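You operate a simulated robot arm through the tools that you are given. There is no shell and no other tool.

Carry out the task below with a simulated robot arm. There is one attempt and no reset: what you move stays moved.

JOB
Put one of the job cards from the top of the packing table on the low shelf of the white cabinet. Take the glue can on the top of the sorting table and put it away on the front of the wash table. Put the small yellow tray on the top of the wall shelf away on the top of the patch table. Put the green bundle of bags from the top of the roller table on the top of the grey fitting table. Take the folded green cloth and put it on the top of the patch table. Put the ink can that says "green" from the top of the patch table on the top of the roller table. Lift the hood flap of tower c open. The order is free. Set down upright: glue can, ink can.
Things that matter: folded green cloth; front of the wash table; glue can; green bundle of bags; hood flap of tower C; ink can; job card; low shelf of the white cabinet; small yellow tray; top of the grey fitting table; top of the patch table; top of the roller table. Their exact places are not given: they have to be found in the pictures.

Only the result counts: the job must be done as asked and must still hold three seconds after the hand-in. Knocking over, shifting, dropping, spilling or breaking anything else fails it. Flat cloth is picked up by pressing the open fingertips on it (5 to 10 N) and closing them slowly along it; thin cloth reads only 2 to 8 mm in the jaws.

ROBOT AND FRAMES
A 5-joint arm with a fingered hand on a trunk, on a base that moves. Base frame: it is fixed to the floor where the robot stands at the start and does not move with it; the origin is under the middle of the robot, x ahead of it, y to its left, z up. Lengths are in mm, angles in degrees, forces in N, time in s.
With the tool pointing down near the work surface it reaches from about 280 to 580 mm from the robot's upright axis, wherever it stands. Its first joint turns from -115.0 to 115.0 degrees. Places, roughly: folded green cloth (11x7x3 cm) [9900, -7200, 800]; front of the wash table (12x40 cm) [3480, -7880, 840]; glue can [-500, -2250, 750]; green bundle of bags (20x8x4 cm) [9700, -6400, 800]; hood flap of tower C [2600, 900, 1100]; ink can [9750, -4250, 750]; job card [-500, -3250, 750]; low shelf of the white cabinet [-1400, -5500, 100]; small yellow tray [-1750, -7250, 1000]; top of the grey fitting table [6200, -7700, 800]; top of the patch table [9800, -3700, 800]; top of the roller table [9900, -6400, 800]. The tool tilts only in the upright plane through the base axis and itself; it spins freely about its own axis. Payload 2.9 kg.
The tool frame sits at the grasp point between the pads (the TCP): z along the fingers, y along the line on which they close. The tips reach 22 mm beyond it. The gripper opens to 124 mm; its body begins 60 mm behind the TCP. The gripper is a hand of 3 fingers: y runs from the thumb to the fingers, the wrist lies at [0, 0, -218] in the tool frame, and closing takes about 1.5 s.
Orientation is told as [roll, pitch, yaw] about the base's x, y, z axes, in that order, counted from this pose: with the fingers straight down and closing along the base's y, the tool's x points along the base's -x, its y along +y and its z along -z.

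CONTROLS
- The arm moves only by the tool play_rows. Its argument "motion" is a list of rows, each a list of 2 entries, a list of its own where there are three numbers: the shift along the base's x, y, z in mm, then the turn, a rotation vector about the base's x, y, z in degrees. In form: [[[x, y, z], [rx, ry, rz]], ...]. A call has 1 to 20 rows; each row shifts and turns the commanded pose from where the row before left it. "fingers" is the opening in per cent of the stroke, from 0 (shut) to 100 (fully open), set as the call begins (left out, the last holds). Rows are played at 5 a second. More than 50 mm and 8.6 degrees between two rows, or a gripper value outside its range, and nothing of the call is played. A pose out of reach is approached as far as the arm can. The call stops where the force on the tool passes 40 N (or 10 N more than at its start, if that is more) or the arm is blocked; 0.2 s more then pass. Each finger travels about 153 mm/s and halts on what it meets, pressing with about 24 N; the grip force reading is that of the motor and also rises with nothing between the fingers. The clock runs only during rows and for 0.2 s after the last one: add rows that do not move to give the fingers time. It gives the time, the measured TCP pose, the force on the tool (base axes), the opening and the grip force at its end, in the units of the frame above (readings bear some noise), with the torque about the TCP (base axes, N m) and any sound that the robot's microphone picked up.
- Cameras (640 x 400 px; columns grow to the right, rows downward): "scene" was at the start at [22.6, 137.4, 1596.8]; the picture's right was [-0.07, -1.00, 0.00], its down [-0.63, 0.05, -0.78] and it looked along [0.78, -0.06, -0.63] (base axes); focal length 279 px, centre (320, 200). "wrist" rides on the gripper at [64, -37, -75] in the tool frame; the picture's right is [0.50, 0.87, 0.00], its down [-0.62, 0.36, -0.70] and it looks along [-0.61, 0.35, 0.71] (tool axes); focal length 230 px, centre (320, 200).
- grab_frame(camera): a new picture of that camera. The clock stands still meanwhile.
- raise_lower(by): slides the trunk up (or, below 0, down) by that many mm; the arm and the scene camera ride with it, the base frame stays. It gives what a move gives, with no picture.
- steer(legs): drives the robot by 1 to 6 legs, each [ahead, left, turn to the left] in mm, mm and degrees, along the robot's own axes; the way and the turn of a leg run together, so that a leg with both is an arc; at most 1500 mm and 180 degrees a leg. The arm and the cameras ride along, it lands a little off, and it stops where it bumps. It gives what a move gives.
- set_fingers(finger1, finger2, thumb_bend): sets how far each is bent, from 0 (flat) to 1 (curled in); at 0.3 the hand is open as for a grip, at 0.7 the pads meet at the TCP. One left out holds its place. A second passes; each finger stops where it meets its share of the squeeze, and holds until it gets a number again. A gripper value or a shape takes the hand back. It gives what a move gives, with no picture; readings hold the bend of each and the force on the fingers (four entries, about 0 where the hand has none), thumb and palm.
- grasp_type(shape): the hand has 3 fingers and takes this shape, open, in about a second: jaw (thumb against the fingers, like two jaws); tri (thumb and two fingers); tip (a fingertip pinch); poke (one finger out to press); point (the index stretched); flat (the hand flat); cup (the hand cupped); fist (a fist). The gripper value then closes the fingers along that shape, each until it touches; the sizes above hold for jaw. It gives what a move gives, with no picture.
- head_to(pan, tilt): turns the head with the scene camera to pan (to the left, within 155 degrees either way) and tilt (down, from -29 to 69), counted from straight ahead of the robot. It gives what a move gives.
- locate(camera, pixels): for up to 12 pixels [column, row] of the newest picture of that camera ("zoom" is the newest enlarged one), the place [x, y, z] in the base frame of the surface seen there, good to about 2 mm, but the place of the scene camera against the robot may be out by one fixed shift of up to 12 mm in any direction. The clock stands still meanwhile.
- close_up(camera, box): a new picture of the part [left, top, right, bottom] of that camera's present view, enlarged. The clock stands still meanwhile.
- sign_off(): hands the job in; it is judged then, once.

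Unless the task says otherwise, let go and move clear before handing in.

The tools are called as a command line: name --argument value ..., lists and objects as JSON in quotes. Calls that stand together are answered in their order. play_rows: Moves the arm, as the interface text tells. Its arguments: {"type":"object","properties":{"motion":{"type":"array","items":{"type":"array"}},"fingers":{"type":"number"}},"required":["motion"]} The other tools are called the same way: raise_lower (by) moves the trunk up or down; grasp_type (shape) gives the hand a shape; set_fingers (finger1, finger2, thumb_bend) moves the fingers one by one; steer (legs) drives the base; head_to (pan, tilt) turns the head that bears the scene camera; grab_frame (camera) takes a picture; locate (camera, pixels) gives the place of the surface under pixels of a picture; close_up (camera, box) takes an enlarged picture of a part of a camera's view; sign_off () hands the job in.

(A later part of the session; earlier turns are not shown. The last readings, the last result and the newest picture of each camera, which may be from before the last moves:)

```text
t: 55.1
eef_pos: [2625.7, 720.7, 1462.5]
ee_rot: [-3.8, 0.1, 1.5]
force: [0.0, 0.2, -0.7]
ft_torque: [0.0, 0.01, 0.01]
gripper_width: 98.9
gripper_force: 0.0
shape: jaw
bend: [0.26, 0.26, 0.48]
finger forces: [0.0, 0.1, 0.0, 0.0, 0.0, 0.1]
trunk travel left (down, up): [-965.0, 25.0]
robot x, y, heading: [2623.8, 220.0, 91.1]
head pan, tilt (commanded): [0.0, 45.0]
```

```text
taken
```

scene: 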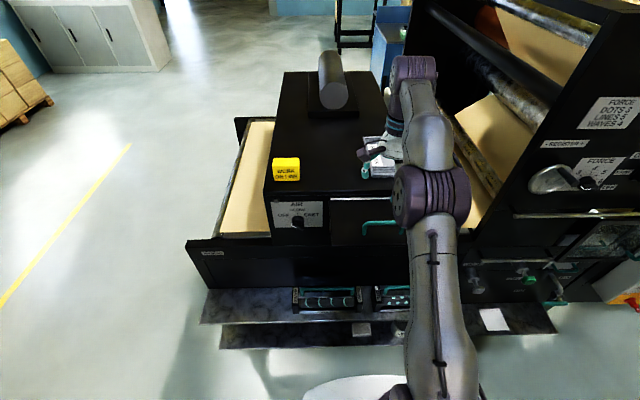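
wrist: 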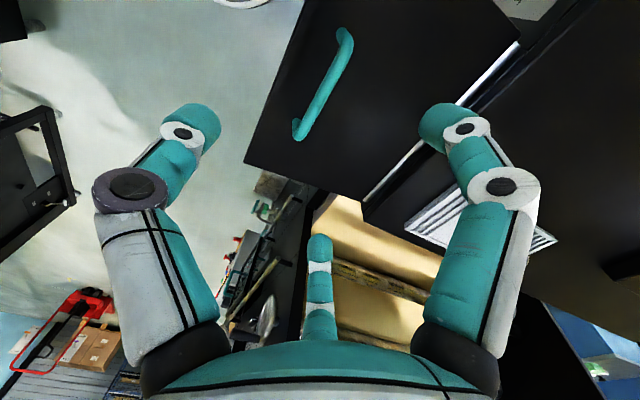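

The flap rests at about 100° (outer edge z≈1282 vs hinge 1248) and holds. I'll back away and look from a distance to confirm.

steer --legs '[[-230, 0, 0]]'

play_rows --motion '[[[0, -30, -40], [0.5, 0, 0]], [[0, -30, -40], [0.5, 0, 0]], [[0, -20, -40], [0.5, 0, 0]], [[0, -20, -40], [0.5, 0, 0]], [[0, 0, -10], [1, 0, 0]]]' --fingers 100

raise_lower --by -290

head_to --pan 0 --tilt 25

grab_frame --camera "scene"

```text
t: 56.9
eef_pos: [2629.9, 490.4, 1460.5]
ee_rot: [-3.9, 0.1, 1.5]
force: [0.1, -0.3, -0.2]
ft_torque: [-0.03, 0.0, 0.0]
gripper_width: 98.9
gripper_force: 0.1
shape: jaw
bend: [0.26, 0.26, 0.48]
finger forces: [0.0, 0.0, 0.0, 0.1, 0.0, 0.1]
trunk travel left (down, up): [-965.0, 25.0]
robot x, y, heading: [2626.6, -12.6, 91.2]
head pan, tilt (commanded): [0.0, 45.0]
```

```text
t: 58.1
eef_pos: [2628.8, 390.3, 1292.7]
ee_rot: [-0.8, 0.0, 1.7]
force: [-0.6, -0.5, 0.4]
ft_torque: [0.02, -0.04, 0.04]
gripper_width: 124.1
gripper_force: 0.1
shape: jaw
bend: [0.3, 0.3, 0.3]
finger forces: [0.0, 0.1, 0.0, 0.0, 0.0, 0.0]
trunk travel left (down, up): [-965.0, 25.0]
robot x, y, heading: [2628.9, -11.5, 91.1]
head pan, tilt (commanded): [0.0, 45.0]
```

```text
t: 61.0
eef_pos: [2630.5, 390.7, 1003.0]
ee_rot: [-0.8, 0.0, 1.5]
force: [0.4, 0.2, -0.7]
ft_torque: [0.03, 0.0, -0.05]
gripper_width: 123.9
gripper_force: 0.1
shape: jaw
bend: [0.3, 0.3, 0.3]
finger forces: [0.0, 0.1, 0.1, 0.0, 0.0, 0.0]
trunk travel left (down, up): [-675.0, 315.0]
robot x, y, heading: [2628.4, -9.4, 91.1]
head pan, tilt (commanded): [0.0, 45.0]
```

```text
t: 61.8
eef_pos: [2628.8, 389.6, 1003.4]
ee_rot: [-0.8, 0.1, 1.6]
force: [0.1, 0.4, -0.3]
ft_torque: [0.0, 0.02, 0.01]
gripper_width: 123.9
gripper_force: 0.0
shape: jaw
bend: [0.3, 0.3, 0.3]
finger forces: [0.0, 0.1, 0.0, 0.1, 0.1, 0.1]
trunk travel left (down, up): [-675.0, 315.0]
robot x, y, heading: [2629.4, -10.5, 91.4]
head pan, tilt (commanded): [0.0, 25.0]
```

```text
taken
```

scene: 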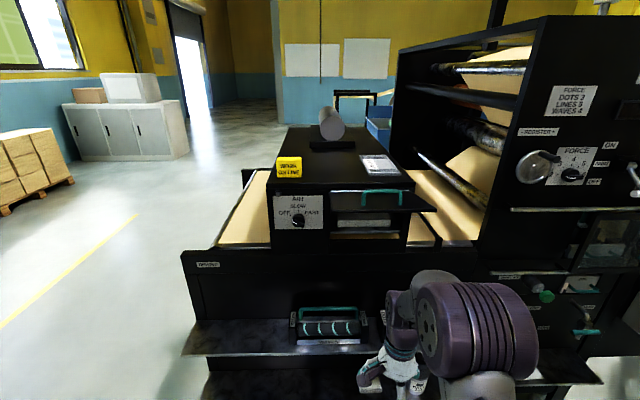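

The flap stays open after retreat. Now I'll turn and drive back toward the start, then look at the sorting and packing tables.

steer --legs '[[0, 0, 90], [1400, 0, 0], [1100, 100, 0]]'

head_to --pan 70 --tilt 20

grab_frame --camera "scene"

```text
t: 77.8
eef_pos: [-235.5, -212.0, 1002.1]
ee_rot: [-0.7, 0.0, 92.6]
force: [1.1, 0.2, 0.1]
ft_torque: [0.0, -0.03, 0.0]
gripper_width: 123.9
gripper_force: 0.1
shape: jaw
bend: [0.3, 0.3, 0.3]
finger forces: [0.0, 0.0, 0.1, 0.1, 0.1, 0.0]
trunk travel left (down, up): [-675.0, 315.0]
robot x, y, heading: [164.6, -207.4, -177.7]
head pan, tilt (commanded): [0.0, 25.0]
```

```text
t: 79.2
eef_pos: [-236.1, -213.0, 1002.4]
ee_rot: [-0.7, 0.0, 92.6]
force: [0.2, 0.5, -0.1]
ft_torque: [0.01, -0.03, 0.01]
gripper_width: 124.0
gripper_force: 0.0
shape: jaw
bend: [0.3, 0.3, 0.3]
finger forces: [0.0, 0.0, 0.0, 0.1, 0.0, 0.1]
trunk travel left (down, up): [-675.0, 315.0]
robot x, y, heading: [163.1, -206.5, -177.8]
head pan, tilt (commanded): [70.0, 20.0]
```

```text
taken
```

scene: 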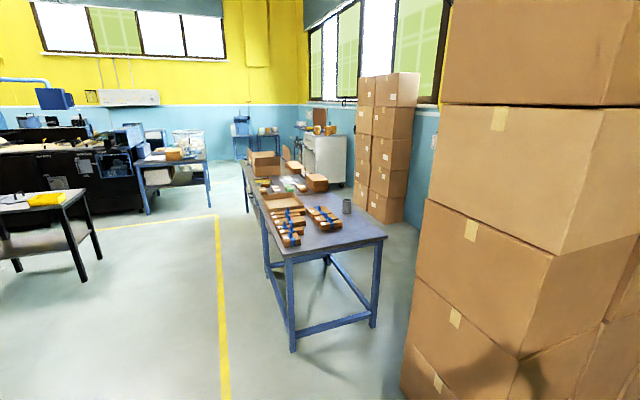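

close_up --camera "scene" --box '[230, 130, 400, 250]'

locate --camera "zoom" --pixels '[[438, 280], [438, 263], [160, 390], [580, 390], [60, 150], [400, 200], [130, 200], [300, 190], [250, 330], [350, 330]]'

locate --camera "scene" --pixels '[[430, 395], [410, 250], [375, 215], [385, 238], [290, 258], [245, 168], [222, 390]]'

```text
3.33 times, centred on (315, 190) of scene
```

zoom: 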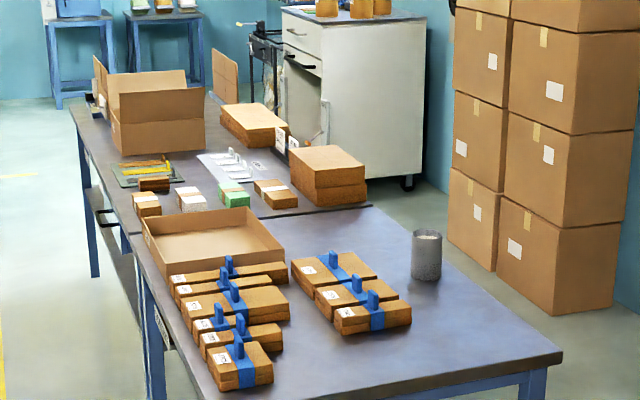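

```text
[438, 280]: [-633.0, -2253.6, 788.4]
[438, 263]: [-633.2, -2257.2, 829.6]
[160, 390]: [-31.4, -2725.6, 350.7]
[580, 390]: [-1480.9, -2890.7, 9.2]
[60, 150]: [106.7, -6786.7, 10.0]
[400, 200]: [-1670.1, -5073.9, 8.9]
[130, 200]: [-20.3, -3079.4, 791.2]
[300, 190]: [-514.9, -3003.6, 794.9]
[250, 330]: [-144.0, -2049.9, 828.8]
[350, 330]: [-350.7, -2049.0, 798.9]
```

```text
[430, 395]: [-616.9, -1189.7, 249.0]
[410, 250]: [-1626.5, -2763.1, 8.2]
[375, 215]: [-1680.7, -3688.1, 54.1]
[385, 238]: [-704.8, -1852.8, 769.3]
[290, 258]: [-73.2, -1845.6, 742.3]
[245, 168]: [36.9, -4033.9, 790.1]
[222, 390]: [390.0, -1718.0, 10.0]
```

The grey glue can is at zoom (425,255), about (-633,-2255) near the far (−x) edge of the sorting table; cards lie around zoom (235,165) on the packing table. Let me check my own base footprint by looking down.

head_to --pan 30 --tilt 69

grab_frame --camera "scene"

head_to --pan 120 --tilt 69

grab_frame --camera "scene"

```text
t: 80.3
eef_pos: [-236.0, -211.9, 1003.3]
ee_rot: [-0.7, 0.0, 92.6]
force: [-0.2, -0.8, 0.1]
ft_torque: [0.02, -0.02, -0.02]
gripper_width: 123.9
gripper_force: 0.0
shape: jaw
bend: [0.3, 0.3, 0.3]
finger forces: [0.1, 0.0, 0.0, 0.0, 0.1, 0.0]
trunk travel left (down, up): [-675.0, 315.0]
robot x, y, heading: [162.5, -204.1, -178.0]
head pan, tilt (commanded): [30.0, 68.8]
```

```text
taken
```

scene: 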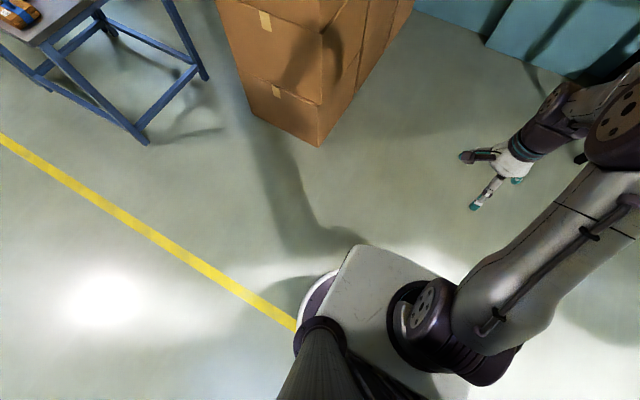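

```text
t: 82.0
eef_pos: [-234.8, -211.8, 1001.9]
ee_rot: [-0.8, 0.0, 92.6]
force: [0.1, -0.8, 0.2]
ft_torque: [-0.01, -0.04, -0.01]
gripper_width: 123.8
gripper_force: 0.0
shape: jaw
bend: [0.3, 0.3, 0.3]
finger forces: [0.0, 0.0, 0.0, 0.0, 0.1, 0.0]
trunk travel left (down, up): [-675.0, 315.0]
robot x, y, heading: [164.6, -209.2, -177.8]
head pan, tilt (commanded): [120.0, 68.8]
```

```text
taken
```

scene: 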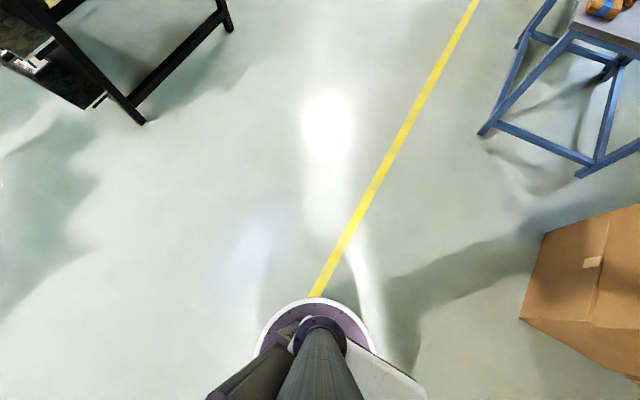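

A round base disc shows at (258–375, 300–352). I'll locate its edge.

locate --camera "scene" --pixels '[[262, 345], [280, 315], [310, 302], [345, 310], [370, 340], [335, 305], [520, 316], [545, 235], [635, 205]]'

```text
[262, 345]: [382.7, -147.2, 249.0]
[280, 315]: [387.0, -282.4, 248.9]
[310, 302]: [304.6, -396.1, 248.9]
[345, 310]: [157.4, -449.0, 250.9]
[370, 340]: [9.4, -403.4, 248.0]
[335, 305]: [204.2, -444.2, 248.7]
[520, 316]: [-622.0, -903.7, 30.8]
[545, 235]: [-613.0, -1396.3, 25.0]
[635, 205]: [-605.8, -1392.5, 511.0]
```

The base disc has radius ≈245 mm (top z≈250), and the tall stack's face is at x≈-615 down to y≈-1396, so the gap to the sorting table is too narrow. I'll turn to face −y and survey the way.

steer --legs '[[0, 0, 88], [300, 330, 0]]'

head_to --pan 0 --tilt 20

grab_frame --camera "scene"

locate --camera "scene" --pixels '[[100, 300], [180, 200], [200, 270], [60, 250], [240, 300], [320, 250], [400, 250], [420, 300], [500, 330], [330, 150], [280, 140], [440, 250]]'

```text
t: 88.5
eef_pos: [505.9, -884.8, 1002.9]
ee_rot: [-0.7, 0.0, -177.7]
force: [-0.2, -0.3, -0.5]
ft_torque: [-0.02, 0.0, -0.01]
gripper_width: 123.9
gripper_force: 0.1
shape: jaw
bend: [0.3, 0.3, 0.3]
finger forces: [0.0, 0.0, 0.0, 0.1, 0.1, 0.0]
trunk travel left (down, up): [-675.0, 315.0]
robot x, y, heading: [503.4, -484.5, -88.1]
head pan, tilt (commanded): [120.0, 68.8]
```

```text
t: 90.5
eef_pos: [504.4, -885.7, 1002.2]
ee_rot: [-0.8, 0.0, -177.8]
force: [0.0, 0.0, -0.3]
ft_torque: [0.01, 0.0, 0.02]
gripper_width: 124.2
gripper_force: 0.1
shape: jaw
bend: [0.3, 0.3, 0.3]
finger forces: [0.0, 0.0, 0.1, 0.1, 0.0, 0.0]
trunk travel left (down, up): [-675.0, 315.0]
robot x, y, heading: [500.4, -481.0, -88.2]
head pan, tilt (commanded): [0.0, 20.0]
```

```text
taken
```

scene: 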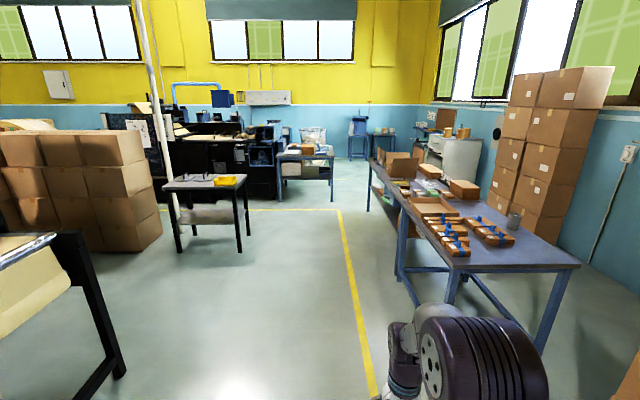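

```text
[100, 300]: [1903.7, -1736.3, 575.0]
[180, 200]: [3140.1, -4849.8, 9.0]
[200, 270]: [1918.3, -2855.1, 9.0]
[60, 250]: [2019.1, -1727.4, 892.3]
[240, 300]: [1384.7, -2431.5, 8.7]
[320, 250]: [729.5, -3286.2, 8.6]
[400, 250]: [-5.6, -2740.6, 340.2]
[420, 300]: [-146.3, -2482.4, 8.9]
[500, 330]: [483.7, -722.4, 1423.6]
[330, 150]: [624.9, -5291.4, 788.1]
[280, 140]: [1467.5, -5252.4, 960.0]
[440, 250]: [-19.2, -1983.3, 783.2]
```

Straight ahead at x≈500 is clear down to about y≈-5000. I'll drive alongside the sorting table and look at it.

steer --legs '[[1500, 0, -2], [400, 0, 0]]'

head_to --pan -80 --tilt 30

grab_frame --camera "scene"

head_to --pan -40 --tilt 25

grab_frame --camera "scene"

```text
t: 100.0
eef_pos: [520.1, -2790.6, 1002.2]
ee_rot: [-0.8, 0.0, -179.5]
force: [-0.1, 0.1, 0.4]
ft_torque: [0.0, 0.0, 0.0]
gripper_width: 124.1
gripper_force: 0.1
shape: jaw
bend: [0.3, 0.3, 0.3]
finger forces: [0.0, 0.1, 0.1, 0.0, 0.1, 0.0]
trunk travel left (down, up): [-675.0, 315.0]
robot x, y, heading: [531.7, -2389.8, -89.9]
head pan, tilt (commanded): [0.0, 20.0]
```

```text
t: 101.5
eef_pos: [519.7, -2790.3, 1002.0]
ee_rot: [-0.7, -0.1, -179.5]
force: [-0.2, -0.1, -0.1]
ft_torque: [-0.02, -0.02, 0.03]
gripper_width: 123.7
gripper_force: 0.0
shape: jaw
bend: [0.3, 0.3, 0.3]
finger forces: [0.0, 0.0, 0.1, 0.0, 0.0, 0.0]
trunk travel left (down, up): [-675.0, 315.0]
robot x, y, heading: [530.9, -2391.3, -90.2]
head pan, tilt (commanded): [-80.0, 30.0]
```

```text
taken
```

scene: 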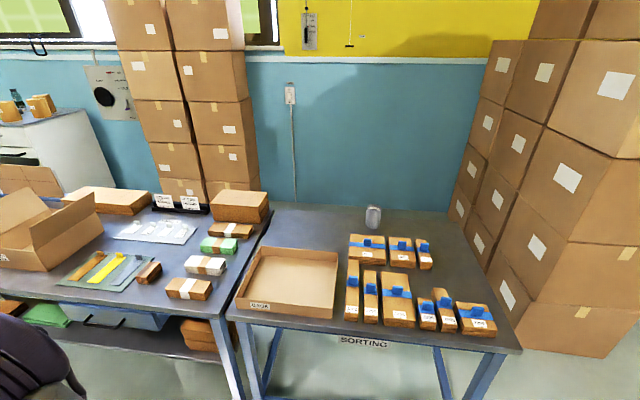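

```text
t: 102.6
eef_pos: [520.0, -2789.8, 1002.6]
ee_rot: [-0.9, -0.1, -179.5]
force: [0.5, -1.0, -0.2]
ft_torque: [0.03, 0.01, -0.02]
gripper_width: 123.8
gripper_force: 0.1
shape: jaw
bend: [0.3, 0.3, 0.3]
finger forces: [0.0, 0.1, 0.0, 0.1, 0.0, 0.1]
trunk travel left (down, up): [-675.0, 315.0]
robot x, y, heading: [531.3, -2390.6, -89.8]
head pan, tilt (commanded): [-40.0, 25.0]
```

```text
taken
```

scene: 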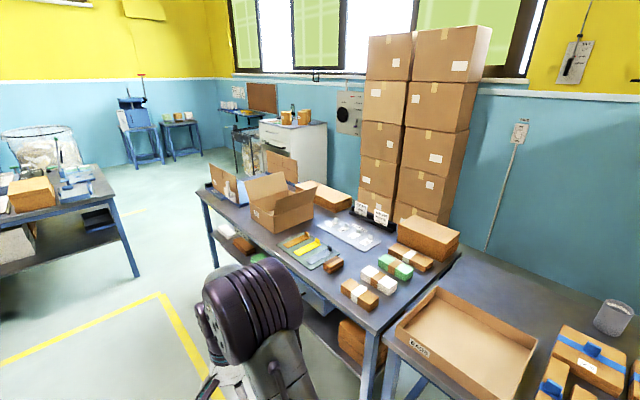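

Let me zoom on the packing table items (cards holder near (372,212)) and the glue can at (613,318).

close_up --camera "scene" --box '[300, 180, 420, 280]'

head_to --pan -75 --tilt 25

close_up --camera "scene" --box '[340, 150, 480, 250]'

locate --camera "zoom" --pixels '[[320, 170], [320, 200], [320, 220], [300, 170], [340, 170], [320, 145], [200, 230], [450, 240], [100, 200], [550, 200]]'

```text
4.00 times, centred on (360, 230) of scene
```

zoom: 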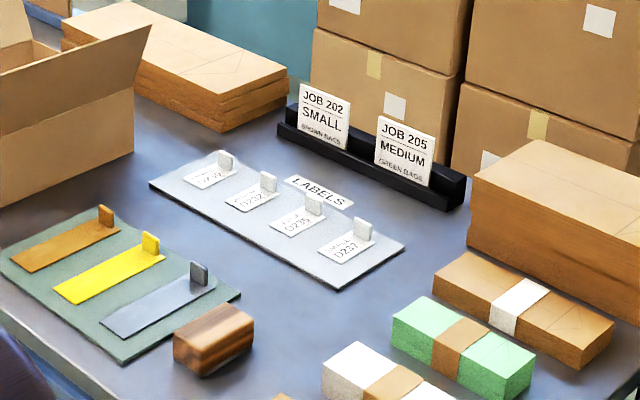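

```text
t: 103.6
eef_pos: [519.5, -2790.1, 1002.5]
ee_rot: [-0.8, 0.0, -179.6]
force: [0.4, 0.8, -0.1]
ft_torque: [0.02, -0.02, 0.01]
gripper_width: 123.8
gripper_force: 0.0
shape: jaw
bend: [0.3, 0.3, 0.3]
finger forces: [0.0, 0.1, 0.1, 0.0, 0.0, 0.1]
trunk travel left (down, up): [-675.0, 315.0]
robot x, y, heading: [527.3, -2389.2, -90.0]
head pan, tilt (commanded): [-75.0, 25.0]
```

```text
4.00 times, centred on (410, 200) of scene
```

zoom: 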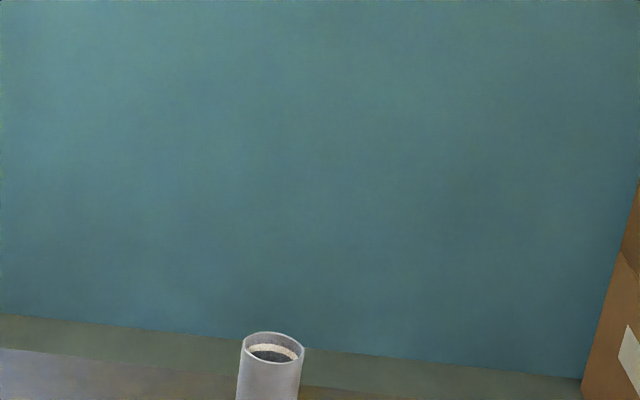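

```text
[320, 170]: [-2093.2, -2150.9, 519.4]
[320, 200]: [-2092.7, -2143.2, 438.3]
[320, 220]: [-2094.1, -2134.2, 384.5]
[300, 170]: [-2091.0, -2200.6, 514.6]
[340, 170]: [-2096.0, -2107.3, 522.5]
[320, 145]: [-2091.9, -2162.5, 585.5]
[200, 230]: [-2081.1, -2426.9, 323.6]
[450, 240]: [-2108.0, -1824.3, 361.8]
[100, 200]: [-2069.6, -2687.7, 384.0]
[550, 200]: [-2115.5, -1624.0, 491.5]
```

The job cards "JOB 202" and "JOB 205" stand in a black holder on the packing table. I'll locate both the cards and the can.

head_to --pan -60 --tilt 28

grab_frame --camera "scene"

close_up --camera "scene" --box '[220, 160, 380, 260]'

```text
t: 104.4
eef_pos: [519.4, -2790.1, 1001.8]
ee_rot: [-0.8, 0.0, -179.6]
force: [-0.6, 0.6, 0.9]
ft_torque: [0.02, -0.02, 0.01]
gripper_width: 123.9
gripper_force: 0.1
shape: jaw
bend: [0.3, 0.3, 0.3]
finger forces: [0.1, 0.0, 0.1, 0.1, 0.1, 0.1]
trunk travel left (down, up): [-675.0, 315.0]
robot x, y, heading: [527.8, -2388.7, -90.2]
head pan, tilt (commanded): [-60.0, 28.0]
```

```text
taken
```

scene: 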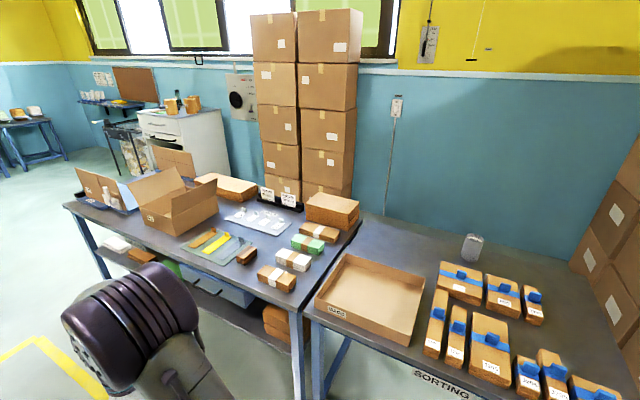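

```text
4.00 times, centred on (300, 210) of scene
```

zoom: 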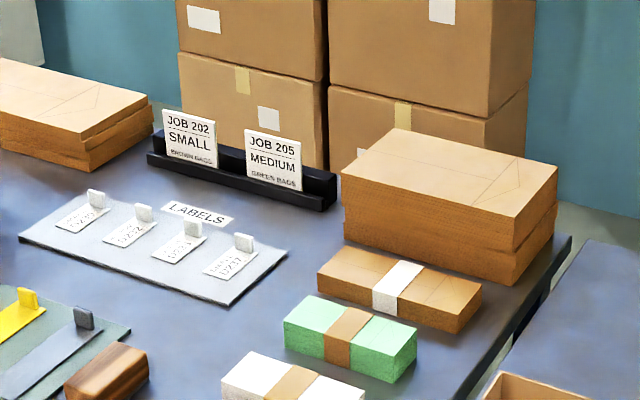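

locate --camera "zoom" --pixels '[[165, 108], [214, 124], [190, 140], [245, 130], [300, 143], [272, 165], [150, 160], [330, 205], [335, 175], [450, 170], [560, 240], [300, 180]]'

locate --camera "scene" --pixels '[[472, 240], [472, 255], [465, 250], [480, 250], [345, 235], [345, 280], [380, 215], [65, 205], [180, 140], [215, 150], [305, 330], [500, 250]]'

```text
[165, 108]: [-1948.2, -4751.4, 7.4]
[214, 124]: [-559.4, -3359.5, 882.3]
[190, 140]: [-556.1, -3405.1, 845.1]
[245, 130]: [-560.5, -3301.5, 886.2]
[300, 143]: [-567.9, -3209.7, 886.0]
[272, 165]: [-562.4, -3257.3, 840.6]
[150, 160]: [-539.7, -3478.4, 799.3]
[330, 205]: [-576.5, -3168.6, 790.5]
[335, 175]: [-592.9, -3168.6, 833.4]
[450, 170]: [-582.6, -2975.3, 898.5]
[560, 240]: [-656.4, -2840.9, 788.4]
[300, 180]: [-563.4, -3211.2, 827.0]
```

```text
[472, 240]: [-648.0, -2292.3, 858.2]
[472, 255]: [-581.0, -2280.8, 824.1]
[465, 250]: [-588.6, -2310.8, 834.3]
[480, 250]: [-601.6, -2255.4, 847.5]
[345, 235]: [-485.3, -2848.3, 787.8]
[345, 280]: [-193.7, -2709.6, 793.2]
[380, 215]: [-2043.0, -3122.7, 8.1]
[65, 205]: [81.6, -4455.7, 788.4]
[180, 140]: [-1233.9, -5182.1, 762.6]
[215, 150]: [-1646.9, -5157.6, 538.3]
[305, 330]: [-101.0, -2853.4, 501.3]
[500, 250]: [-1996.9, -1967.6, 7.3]
```

Cards stand at x≈-560, y≈-3450…-3210 (tops z≈886), the can is near (-610,-2280) and table tops are z≈788, all near the −x edge, so I must go around the packing table's far end. I'll drive on along x≈530 and look ahead.

steer --legs '[[1500, 0, 0], [700, 0, 0]]'

head_to --pan -45 --tilt 28

grab_frame --camera "scene"

locate --camera "scene" --pixels '[[300, 300], [400, 350], [450, 250], [350, 200], [250, 200], [150, 250], [500, 200], [550, 250], [580, 350], [600, 200]]'

head_to --pan -95 --tilt 28

grab_frame --camera "scene"

locate --camera "scene" --pixels '[[50, 300], [150, 200], [200, 300], [300, 200], [100, 350], [450, 200], [500, 300], [400, 250], [250, 250], [350, 300]]'

```text
t: 115.2
eef_pos: [494.2, -4996.2, 1002.1]
ee_rot: [-0.8, 0.0, -180.0]
force: [-0.1, -0.2, 0.7]
ft_torque: [0.0, -0.01, -0.01]
gripper_width: 124.0
gripper_force: 0.0
shape: jaw
bend: [0.3, 0.3, 0.3]
finger forces: [0.1, 0.0, 0.0, 0.0, 0.0, 0.0]
trunk travel left (down, up): [-675.0, 315.0]
robot x, y, heading: [508.3, -4593.4, -90.4]
head pan, tilt (commanded): [-60.0, 28.0]
stopped in leg 2: the robot was blocked; the commanded pose is now the measured one
```

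```text
t: 116.0
eef_pos: [495.8, -4997.0, 1002.5]
ee_rot: [-0.8, 0.1, -179.9]
force: [0.4, 1.2, -0.1]
ft_torque: [-0.02, 0.0, -0.04]
gripper_width: 124.0
gripper_force: 0.0
shape: jaw
bend: [0.3, 0.3, 0.3]
finger forces: [0.0, 0.0, 0.0, 0.0, 0.0, 0.0]
trunk travel left (down, up): [-675.0, 315.0]
robot x, y, heading: [508.0, -4594.1, -90.4]
head pan, tilt (commanded): [-45.0, 28.0]
```

```text
taken
```

scene: 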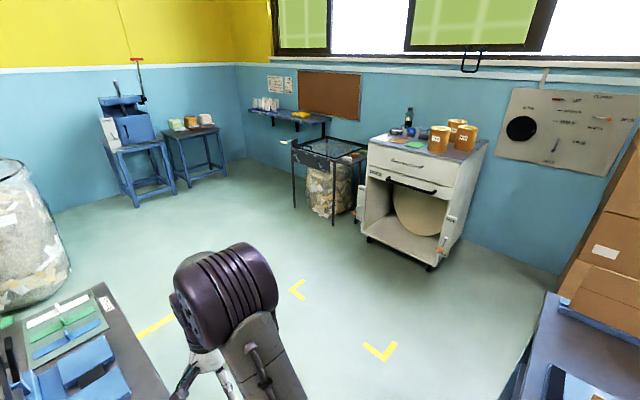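

```text
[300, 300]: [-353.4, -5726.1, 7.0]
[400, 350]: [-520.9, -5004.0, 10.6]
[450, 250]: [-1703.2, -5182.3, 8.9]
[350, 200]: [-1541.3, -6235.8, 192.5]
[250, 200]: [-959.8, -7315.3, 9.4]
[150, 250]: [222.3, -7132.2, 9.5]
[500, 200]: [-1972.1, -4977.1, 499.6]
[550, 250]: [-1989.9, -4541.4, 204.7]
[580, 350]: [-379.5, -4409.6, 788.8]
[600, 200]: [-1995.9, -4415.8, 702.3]
```

```text
t: 117.2
eef_pos: [494.4, -4997.5, 1001.7]
ee_rot: [-0.8, 0.0, -179.9]
force: [1.3, 0.0, 0.3]
ft_torque: [0.0, -0.02, -0.03]
gripper_width: 123.9
gripper_force: 0.1
shape: jaw
bend: [0.3, 0.3, 0.3]
finger forces: [0.0, 0.0, 0.1, 0.0, 0.1, 0.0]
trunk travel left (down, up): [-675.0, 315.0]
robot x, y, heading: [505.7, -4597.1, -90.2]
head pan, tilt (commanded): [-95.0, 28.0]
```

```text
taken
```

scene: 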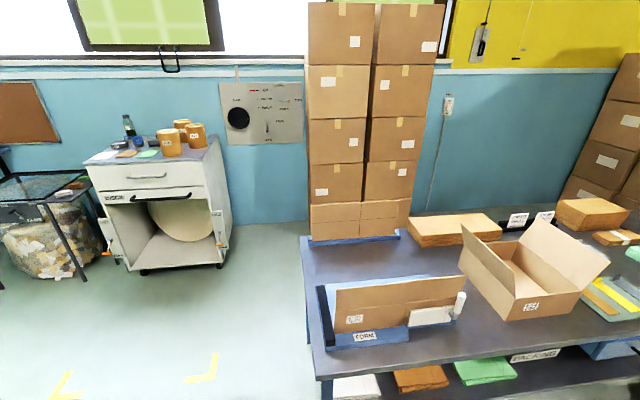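

```text
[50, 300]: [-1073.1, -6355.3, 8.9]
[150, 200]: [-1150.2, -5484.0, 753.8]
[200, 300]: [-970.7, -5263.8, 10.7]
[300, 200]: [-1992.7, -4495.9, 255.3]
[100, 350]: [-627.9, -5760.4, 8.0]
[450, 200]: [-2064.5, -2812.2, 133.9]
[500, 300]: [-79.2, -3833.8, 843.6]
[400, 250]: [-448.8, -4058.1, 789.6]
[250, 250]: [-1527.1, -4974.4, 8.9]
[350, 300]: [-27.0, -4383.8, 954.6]
```

The drive was blocked at y≈-4594; a work table is right ahead-left. Let me look down to see what I touched.

head_to --pan 20 --tilt 60

grab_frame --camera "scene"

locate --camera "scene" --pixels '[[100, 100], [200, 100], [300, 100], [250, 150], [200, 200], [320, 30], [150, 250]]'

```text
t: 119.1
eef_pos: [494.4, -4996.5, 1001.5]
ee_rot: [-0.8, 0.1, -179.9]
force: [-0.4, -0.3, 0.2]
ft_torque: [0.01, -0.01, 0.0]
gripper_width: 123.9
gripper_force: 0.0
shape: jaw
bend: [0.3, 0.3, 0.3]
finger forces: [0.0, 0.0, 0.1, 0.0, 0.0, 0.0]
trunk travel left (down, up): [-675.0, 315.0]
robot x, y, heading: [500.7, -4595.7, -90.2]
head pan, tilt (commanded): [20.0, 60.0]
```

```text
taken
```

scene: 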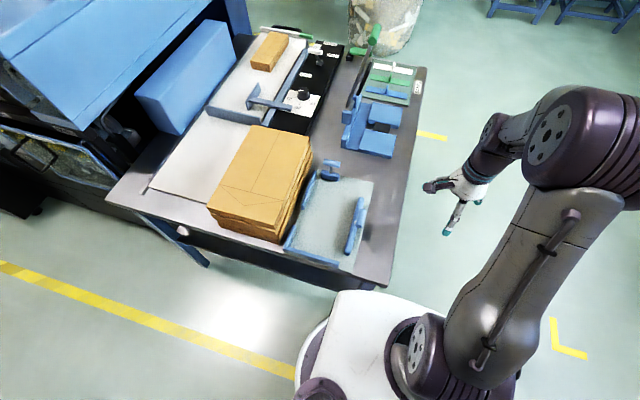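

```text
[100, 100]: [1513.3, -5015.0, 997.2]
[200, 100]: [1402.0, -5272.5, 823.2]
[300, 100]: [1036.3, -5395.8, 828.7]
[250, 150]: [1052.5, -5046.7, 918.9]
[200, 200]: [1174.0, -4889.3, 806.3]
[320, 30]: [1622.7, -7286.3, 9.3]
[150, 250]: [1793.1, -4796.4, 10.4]
```

locate --camera "scene" --pixels '[[383, 285], [392, 270], [425, 75], [208, 264], [360, 288]]'

head_to --pan -70 --tilt 60

grab_frame --camera "scene"

locate --camera "scene" --pixels '[[520, 200], [450, 200], [400, 250], [550, 300], [600, 330], [500, 100]]'

```text
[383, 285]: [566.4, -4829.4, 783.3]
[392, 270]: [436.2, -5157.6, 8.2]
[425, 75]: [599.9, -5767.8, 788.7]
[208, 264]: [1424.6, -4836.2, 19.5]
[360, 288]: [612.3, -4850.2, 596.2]
```

```text
t: 120.8
eef_pos: [494.3, -4997.8, 1002.5]
ee_rot: [-0.9, 0.0, -179.9]
force: [0.5, 0.6, 0.0]
ft_torque: [0.02, 0.02, 0.01]
gripper_width: 123.5
gripper_force: 0.1
shape: jaw
bend: [0.3, 0.3, 0.3]
finger forces: [0.0, 0.0, 0.0, 0.0, 0.1, 0.0]
trunk travel left (down, up): [-675.0, 315.0]
robot x, y, heading: [505.8, -4596.6, -90.3]
head pan, tilt (commanded): [-70.0, 60.0]
```

```text
taken
```

scene: 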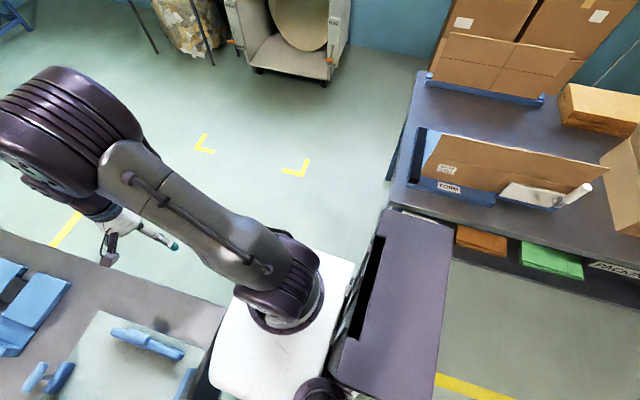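

```text
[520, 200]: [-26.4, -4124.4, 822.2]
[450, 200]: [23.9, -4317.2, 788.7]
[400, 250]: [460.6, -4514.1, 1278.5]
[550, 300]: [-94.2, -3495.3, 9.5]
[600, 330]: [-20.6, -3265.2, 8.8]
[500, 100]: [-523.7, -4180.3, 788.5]
```

The base only touched the table leg (corner ≈(566,-4829)); nothing looks moved. I'll back off and thread the gap to the packing table's corner diagonally.

steer --legs '[[120, 0, 0]]'

```text
t: 121.5
eef_pos: [495.0, -4996.6, 1001.8]
ee_rot: [-0.9, -0.1, -179.8]
force: [0.8, 0.1, 1.0]
ft_torque: [0.02, 0.0, -0.01]
gripper_width: 124.1
gripper_force: 0.2
shape: jaw
bend: [0.3, 0.3, 0.3]
finger forces: [0.0, 0.0, 0.0, 0.0, 0.0, 0.1]
trunk travel left (down, up): [-675.0, 315.0]
robot x, y, heading: [506.9, -4596.5, -90.1]
head pan, tilt (commanded): [-70.0, 60.0]
stopped in leg 1: the robot was blocked; the commanded pose is now the measured one
```

That leg had the wrong sign and was blocked without moving. I'll back off now.

steer --legs '[[-120, -75, 0]]'

steer --legs '[[316, -244, 0]]'

```text
t: 122.8
eef_pos: [419.2, -4876.0, 1002.2]
ee_rot: [-0.8, 0.1, -179.9]
force: [0.3, 0.8, 0.6]
ft_torque: [-0.03, -0.03, -0.03]
gripper_width: 123.8
gripper_force: 0.0
shape: jaw
bend: [0.3, 0.3, 0.3]
finger forces: [0.0, 0.0, 0.1, 0.0, 0.0, 0.1]
trunk travel left (down, up): [-675.0, 315.0]
robot x, y, heading: [431.7, -4477.3, -90.2]
head pan, tilt (commanded): [-70.0, 60.0]
```

```text
t: 125.3
eef_pos: [174.2, -5196.5, 1003.1]
ee_rot: [-0.9, 0.0, -179.8]
force: [0.1, 0.5, -0.2]
ft_torque: [0.0, -0.03, -0.01]
gripper_width: 123.8
gripper_force: 0.0
shape: jaw
bend: [0.3, 0.3, 0.3]
finger forces: [0.1, 0.0, 0.0, 0.1, 0.0, 0.0]
trunk travel left (down, up): [-675.0, 315.0]
robot x, y, heading: [185.1, -4792.5, -90.4]
head pan, tilt (commanded): [-70.0, 60.0]
```

Through the gap. I'll go to about (-500,-4900), turn to face +x, and then back into the corridor entry.

steer --legs '[[110, -685, 0], [0, 0, 90.4]]'

head_to --pan 110 --tilt 35

grab_frame --camera "scene"

locate --camera "scene" --pixels '[[300, 200], [200, 250], [400, 250], [100, 250], [350, 150], [250, 150], [450, 300], [500, 200], [320, 320]]'

```text
t: 132.9
eef_pos: [-96.1, -4920.4, 1001.8]
ee_rot: [-0.8, 0.0, -90.7]
force: [-0.6, 0.0, 0.4]
ft_torque: [-0.01, -0.02, -0.02]
gripper_width: 123.7
gripper_force: 0.0
shape: jaw
bend: [0.3, 0.3, 0.3]
finger forces: [0.0, 0.1, 0.1, 0.0, 0.0, 0.0]
trunk travel left (down, up): [-675.0, 315.0]
robot x, y, heading: [-495.6, -4904.5, -1.1]
head pan, tilt (commanded): [-70.0, 60.0]
```

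```text
t: 135.6
eef_pos: [-97.0, -4920.7, 1002.9]
ee_rot: [-0.8, 0.0, -90.6]
force: [1.2, 0.3, -0.4]
ft_torque: [0.02, -0.01, -0.02]
gripper_width: 124.1
gripper_force: 0.0
shape: jaw
bend: [0.3, 0.3, 0.3]
finger forces: [0.0, 0.0, 0.0, 0.0, 0.0, 0.0]
trunk travel left (down, up): [-675.0, 315.0]
robot x, y, heading: [-497.2, -4903.2, -1.3]
head pan, tilt (commanded): [110.0, 35.0]
```

```text
taken
```

scene: 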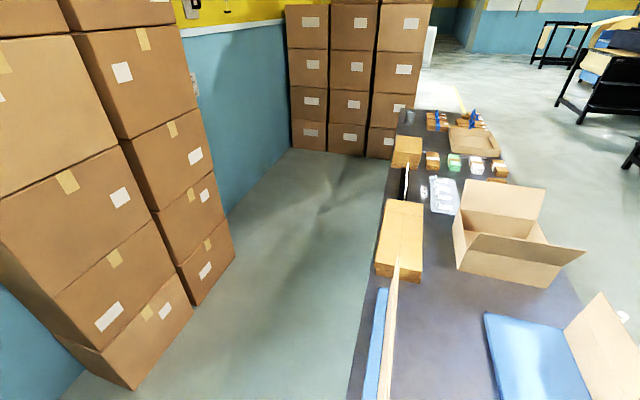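

```text
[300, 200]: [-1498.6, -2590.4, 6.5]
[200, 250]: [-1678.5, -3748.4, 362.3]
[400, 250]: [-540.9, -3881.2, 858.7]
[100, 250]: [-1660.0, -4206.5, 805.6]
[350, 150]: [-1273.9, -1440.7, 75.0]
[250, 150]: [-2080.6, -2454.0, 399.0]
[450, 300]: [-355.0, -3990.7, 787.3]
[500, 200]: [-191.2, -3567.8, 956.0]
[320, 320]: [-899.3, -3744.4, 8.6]
```

locate --camera "scene" --pixels '[[397, 262], [392, 300], [388, 350], [372, 350], [380, 260], [407, 170], [405, 190], [385, 215], [360, 330]]'

close_up --camera "scene" --box '[340, 100, 500, 240]'

```text
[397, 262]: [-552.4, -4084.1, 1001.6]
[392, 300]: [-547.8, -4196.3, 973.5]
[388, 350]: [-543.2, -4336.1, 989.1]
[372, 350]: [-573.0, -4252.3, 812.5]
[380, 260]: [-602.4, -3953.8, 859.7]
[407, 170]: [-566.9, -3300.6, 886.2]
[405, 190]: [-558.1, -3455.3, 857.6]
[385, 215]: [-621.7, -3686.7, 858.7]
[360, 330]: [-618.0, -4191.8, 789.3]
```

```text
2.86 times, centred on (420, 170) of scene
```

zoom: 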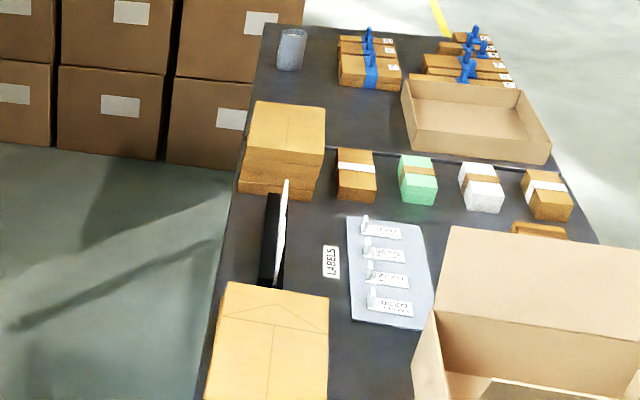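

The corridor between the stack (x≈-1665) and the packing table (x≈-640) is about 1 m wide; the cardboard sheet reaches z≈1000. I'll raise the hand, back up to x≈-1080 and slide left along the table to the cards.

raise_lower --by 80

steer --legs '[[-600, 0, 1.2], [0, 900, 0]]'

head_to --pan 45 --tilt 45

grab_frame --camera "scene"

```text
t: 136.8
eef_pos: [-96.6, -4919.8, 1081.5]
ee_rot: [-0.9, 0.1, -90.8]
force: [0.2, -0.2, -0.5]
ft_torque: [0.01, 0.04, -0.02]
gripper_width: 124.0
gripper_force: 0.0
shape: jaw
bend: [0.3, 0.3, 0.3]
finger forces: [0.1, 0.0, 0.0, 0.0, 0.0, 0.1]
trunk travel left (down, up): [-755.0, 235.0]
robot x, y, heading: [-498.4, -4901.5, -1.3]
head pan, tilt (commanded): [110.0, 35.0]
```

```text
t: 144.5
eef_pos: [-710.9, -3999.4, 1083.1]
ee_rot: [-0.8, 0.1, -88.6]
force: [-0.4, 0.0, 0.0]
ft_torque: [0.0, 0.01, 0.02]
gripper_width: 123.9
gripper_force: 0.1
shape: jaw
bend: [0.3, 0.3, 0.3]
finger forces: [0.1, 0.0, 0.0, 0.1, 0.0, 0.0]
trunk travel left (down, up): [-755.0, 235.0]
robot x, y, heading: [-1107.8, -3994.2, 1.0]
head pan, tilt (commanded): [110.0, 35.0]
```

```text
t: 145.9
eef_pos: [-711.1, -3998.5, 1082.3]
ee_rot: [-0.8, -0.1, -88.7]
force: [-0.5, -0.2, 0.6]
ft_torque: [0.02, 0.02, 0.04]
gripper_width: 124.1
gripper_force: 0.1
shape: jaw
bend: [0.3, 0.3, 0.3]
finger forces: [0.0, 0.0, 0.0, 0.1, 0.0, 0.0]
trunk travel left (down, up): [-755.0, 235.0]
robot x, y, heading: [-1110.0, -3996.9, 1.0]
head pan, tilt (commanded): [45.0, 45.0]
```

```text
taken
```

scene: 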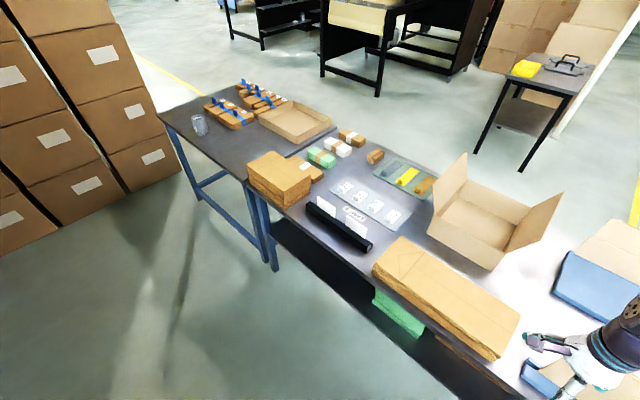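

I'm facing the packing table. I'll slide left to y≈-3255 in front of the JOB 205 card.

steer --legs '[[0, 740, -1]]'

head_to --pan 0 --tilt 55

grab_frame --camera "scene"

grab_frame --camera "wrist"

```text
t: 150.0
eef_pos: [-714.2, -3253.3, 1082.0]
ee_rot: [-0.8, 0.0, -90.0]
force: [-1.3, -0.2, 0.3]
ft_torque: [0.01, 0.0, 0.0]
gripper_width: 123.8
gripper_force: 0.2
shape: jaw
bend: [0.3, 0.3, 0.3]
finger forces: [0.1, 0.0, 0.1, 0.1, 0.1, 0.0]
trunk travel left (down, up): [-755.0, 235.0]
robot x, y, heading: [-1111.2, -3241.9, -0.2]
head pan, tilt (commanded): [45.0, 45.0]
```

```text
t: 151.1
eef_pos: [-714.4, -3252.9, 1082.1]
ee_rot: [-0.9, 0.1, -90.0]
force: [-0.4, -0.6, 0.2]
ft_torque: [0.02, -0.01, -0.01]
gripper_width: 123.7
gripper_force: 0.0
shape: jaw
bend: [0.3, 0.3, 0.3]
finger forces: [0.0, 0.1, 0.1, 0.1, 0.0, 0.0]
trunk travel left (down, up): [-755.0, 235.0]
robot x, y, heading: [-1115.6, -3244.0, -0.5]
head pan, tilt (commanded): [0.0, 55.0]
```

```text
taken
```

scene: 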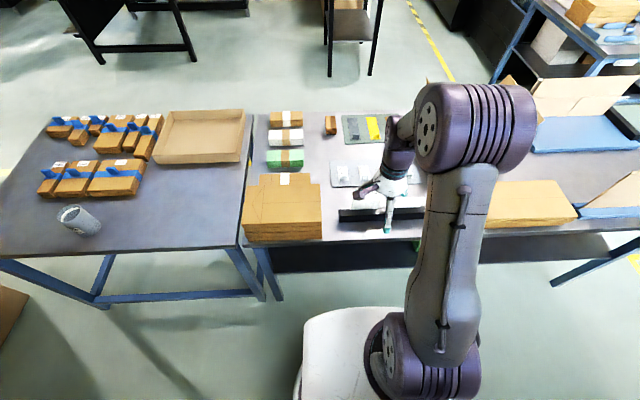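

```text
taken
```

wrist: 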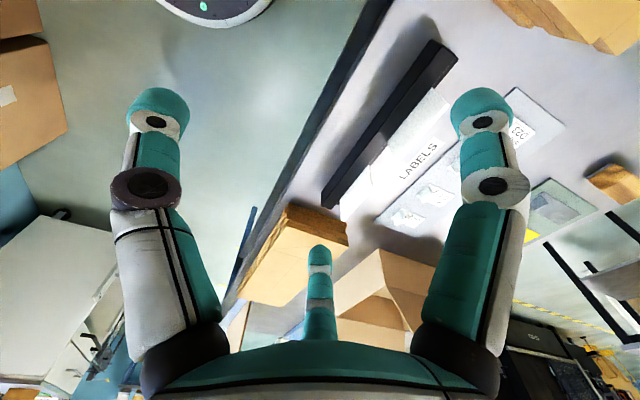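

I'll move ahead 130 so the card lies at ~430 mm reach and look with the wrist camera again.

steer --legs '[[130, 0, 0]]'

grab_frame --camera "wrist"

grab_frame --camera "scene"

```text
t: 152.4
eef_pos: [-583.5, -3254.8, 1082.1]
ee_rot: [-0.8, 0.0, -90.0]
force: [-0.2, 0.6, 0.4]
ft_torque: [-0.01, 0.03, 0.0]
gripper_width: 124.0
gripper_force: 0.1
shape: jaw
bend: [0.3, 0.3, 0.3]
finger forces: [0.0, 0.1, 0.1, 0.1, 0.1, 0.0]
trunk travel left (down, up): [-755.0, 235.0]
robot x, y, heading: [-983.3, -3238.9, -0.1]
head pan, tilt (commanded): [0.0, 55.0]
```

```text
taken
```

wrist: 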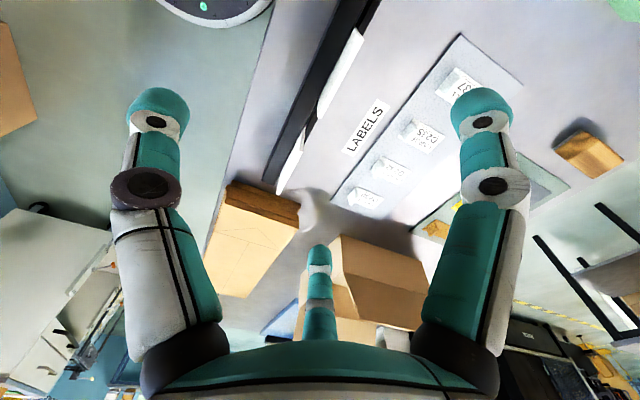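

```text
taken
```

scene: 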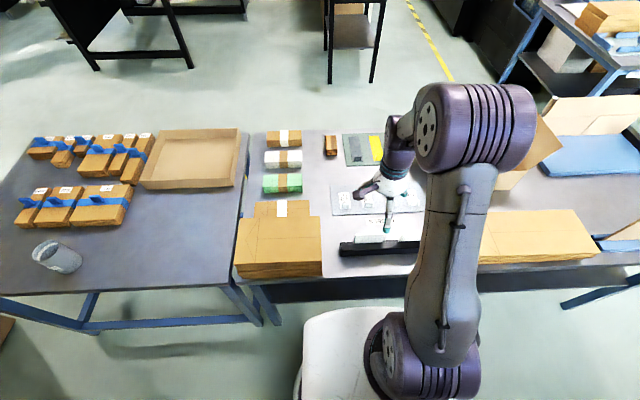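

close_up --camera "wrist" --box '[240, 0, 420, 210]'

locate --camera "wrist" --pixels '[[359, 32], [335, 80], [325, 105], [350, 55], [303, 135], [283, 185], [320, 110], [310, 80], [275, 170], [370, 20]]'

```text
1.90 times, centred on (330, 105) of wrist
```

zoom: 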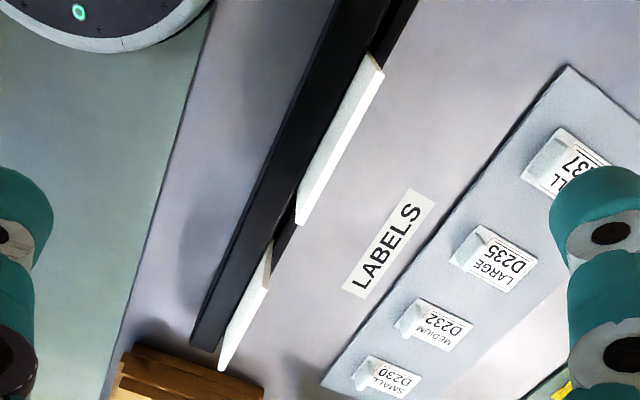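

```text
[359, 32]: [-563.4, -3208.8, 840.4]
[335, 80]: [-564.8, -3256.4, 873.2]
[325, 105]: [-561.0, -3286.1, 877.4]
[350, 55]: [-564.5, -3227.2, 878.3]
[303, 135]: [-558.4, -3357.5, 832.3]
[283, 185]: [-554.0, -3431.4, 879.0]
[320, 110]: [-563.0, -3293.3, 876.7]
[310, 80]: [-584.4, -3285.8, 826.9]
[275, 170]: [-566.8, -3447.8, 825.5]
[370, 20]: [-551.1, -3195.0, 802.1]
```

JOB 205 stands at x≈-564, y≈-3208…-3300, top z≈879, holder top ≈826. I'll align above it and descend.

play_rows --motion '[[[19.5, 0, 0], [0, 0, 0]], [[0, 0, -45], [0, 0, 0]], [[0, 0, -45], [0, 0, 0]], [[0, 0, -45], [0, 0, 0]], [[0, 0, -30], [0, 0, 0]], [[0, 0, 0], [0, 0, 0]]]'

grab_frame --camera "wrist"

locate --camera "wrist" --pixels '[[320, 50], [300, 100], [290, 150], [340, 50], [310, 70]]'

```text
t: 153.8
eef_pos: [-565.3, -3255.3, 918.6]
ee_rot: [-0.9, 0.0, -90.0]
force: [-0.3, -0.8, -0.8]
ft_torque: [0.03, 0.0, -0.03]
gripper_width: 124.0
gripper_force: 0.0
shape: jaw
bend: [0.3, 0.3, 0.3]
finger forces: [0.0, 0.0, 0.0, 0.1, 0.1, 0.1]
trunk travel left (down, up): [-755.0, 235.0]
robot x, y, heading: [-982.9, -3244.3, -0.2]
head pan, tilt (commanded): [0.0, 55.0]
```

```text
taken
```

wrist: 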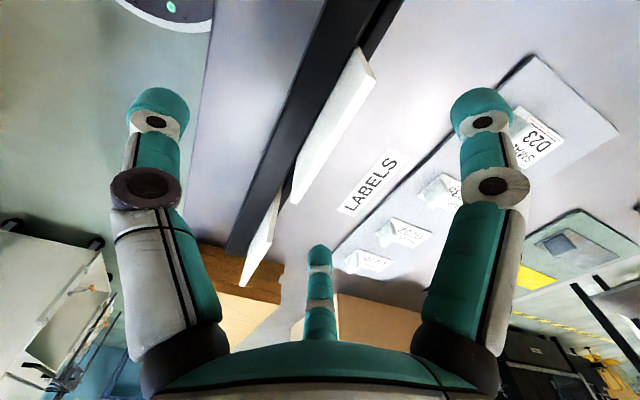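

```text
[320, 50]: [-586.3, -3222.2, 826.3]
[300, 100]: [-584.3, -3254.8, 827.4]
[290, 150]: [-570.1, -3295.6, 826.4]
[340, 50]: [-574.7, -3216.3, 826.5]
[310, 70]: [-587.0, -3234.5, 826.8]
```

locate --camera "wrist" --pixels '[[358, 60], [345, 85], [330, 110], [315, 135], [300, 165], [360, 75], [340, 115], [320, 150], [300, 190]]'

```text
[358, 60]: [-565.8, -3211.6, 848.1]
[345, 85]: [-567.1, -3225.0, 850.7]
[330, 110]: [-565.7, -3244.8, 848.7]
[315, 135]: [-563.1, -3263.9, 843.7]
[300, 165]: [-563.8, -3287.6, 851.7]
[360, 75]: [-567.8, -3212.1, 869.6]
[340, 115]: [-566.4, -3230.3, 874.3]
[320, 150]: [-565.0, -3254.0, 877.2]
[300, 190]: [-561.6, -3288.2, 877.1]
```

Card plane is x≈-565.5, matching the TCP. Descending 58 mm and closing.

play_rows --motion '[[[0, 0, -30], [0, 0, 0]], [[0, 0, -28], [0, 0, 0]], [[0, 0, 0], [0, 0, 0]]]'

play_rows --motion '[[[0, 0, 0], [0, 0, 0]], [[0, 0, 0], [0, 0, 0]], [[0, 0, 0], [0, 0, 0]], [[0, 0, 0], [0, 0, 0]], [[0, 0, 0], [0, 0, 0]], [[0, 0, 0], [0, 0, 0]], [[0, 0, 0], [0, 0, 0]], [[0, 0, 0], [0, 0, 0]]]' --fingers 0

grab_frame --camera "wrist"

```text
t: 154.6
eef_pos: [-563.1, -3253.3, 862.3]
ee_rot: [-0.7, 0.0, -90.0]
force: [-0.3, -0.4, 0.6]
ft_torque: [0.01, 0.0, -0.01]
gripper_width: 124.1
gripper_force: 0.0
shape: jaw
bend: [0.3, 0.3, 0.3]
finger forces: [0.0, 0.1, 0.1, 0.1, 0.1, 0.1]
trunk travel left (down, up): [-755.0, 235.0]
robot x, y, heading: [-982.9, -3238.2, -0.4]
head pan, tilt (commanded): [0.0, 55.0]
```

```text
t: 156.4
eef_pos: [-560.0, -3253.4, 861.7]
ee_rot: [-0.7, 0.1, -90.0]
force: [22.0, 1.1, 14.1]
ft_torque: [-0.01, -0.5, 0.07]
gripper_width: 5.6
gripper_force: 23.3
shape: jaw
bend: [0.74, 0.76, 0.7]
finger forces: [26.5, 27.5, 0.1, 0.0, 30.4, 0.1]
trunk travel left (down, up): [-755.0, 235.0]
robot x, y, heading: [-983.3, -3241.7, -0.3]
head pan, tilt (commanded): [0.0, 55.0]
```

```text
taken
```

wrist: 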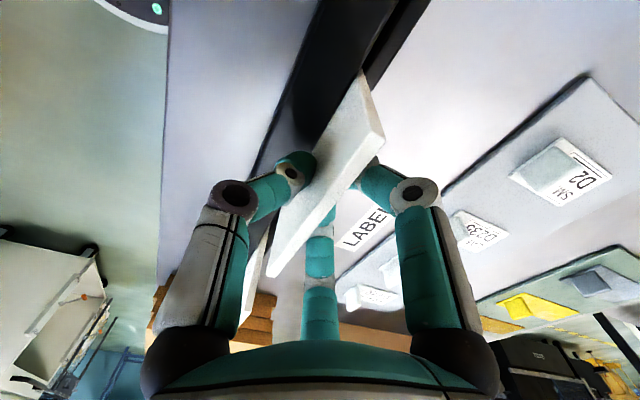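

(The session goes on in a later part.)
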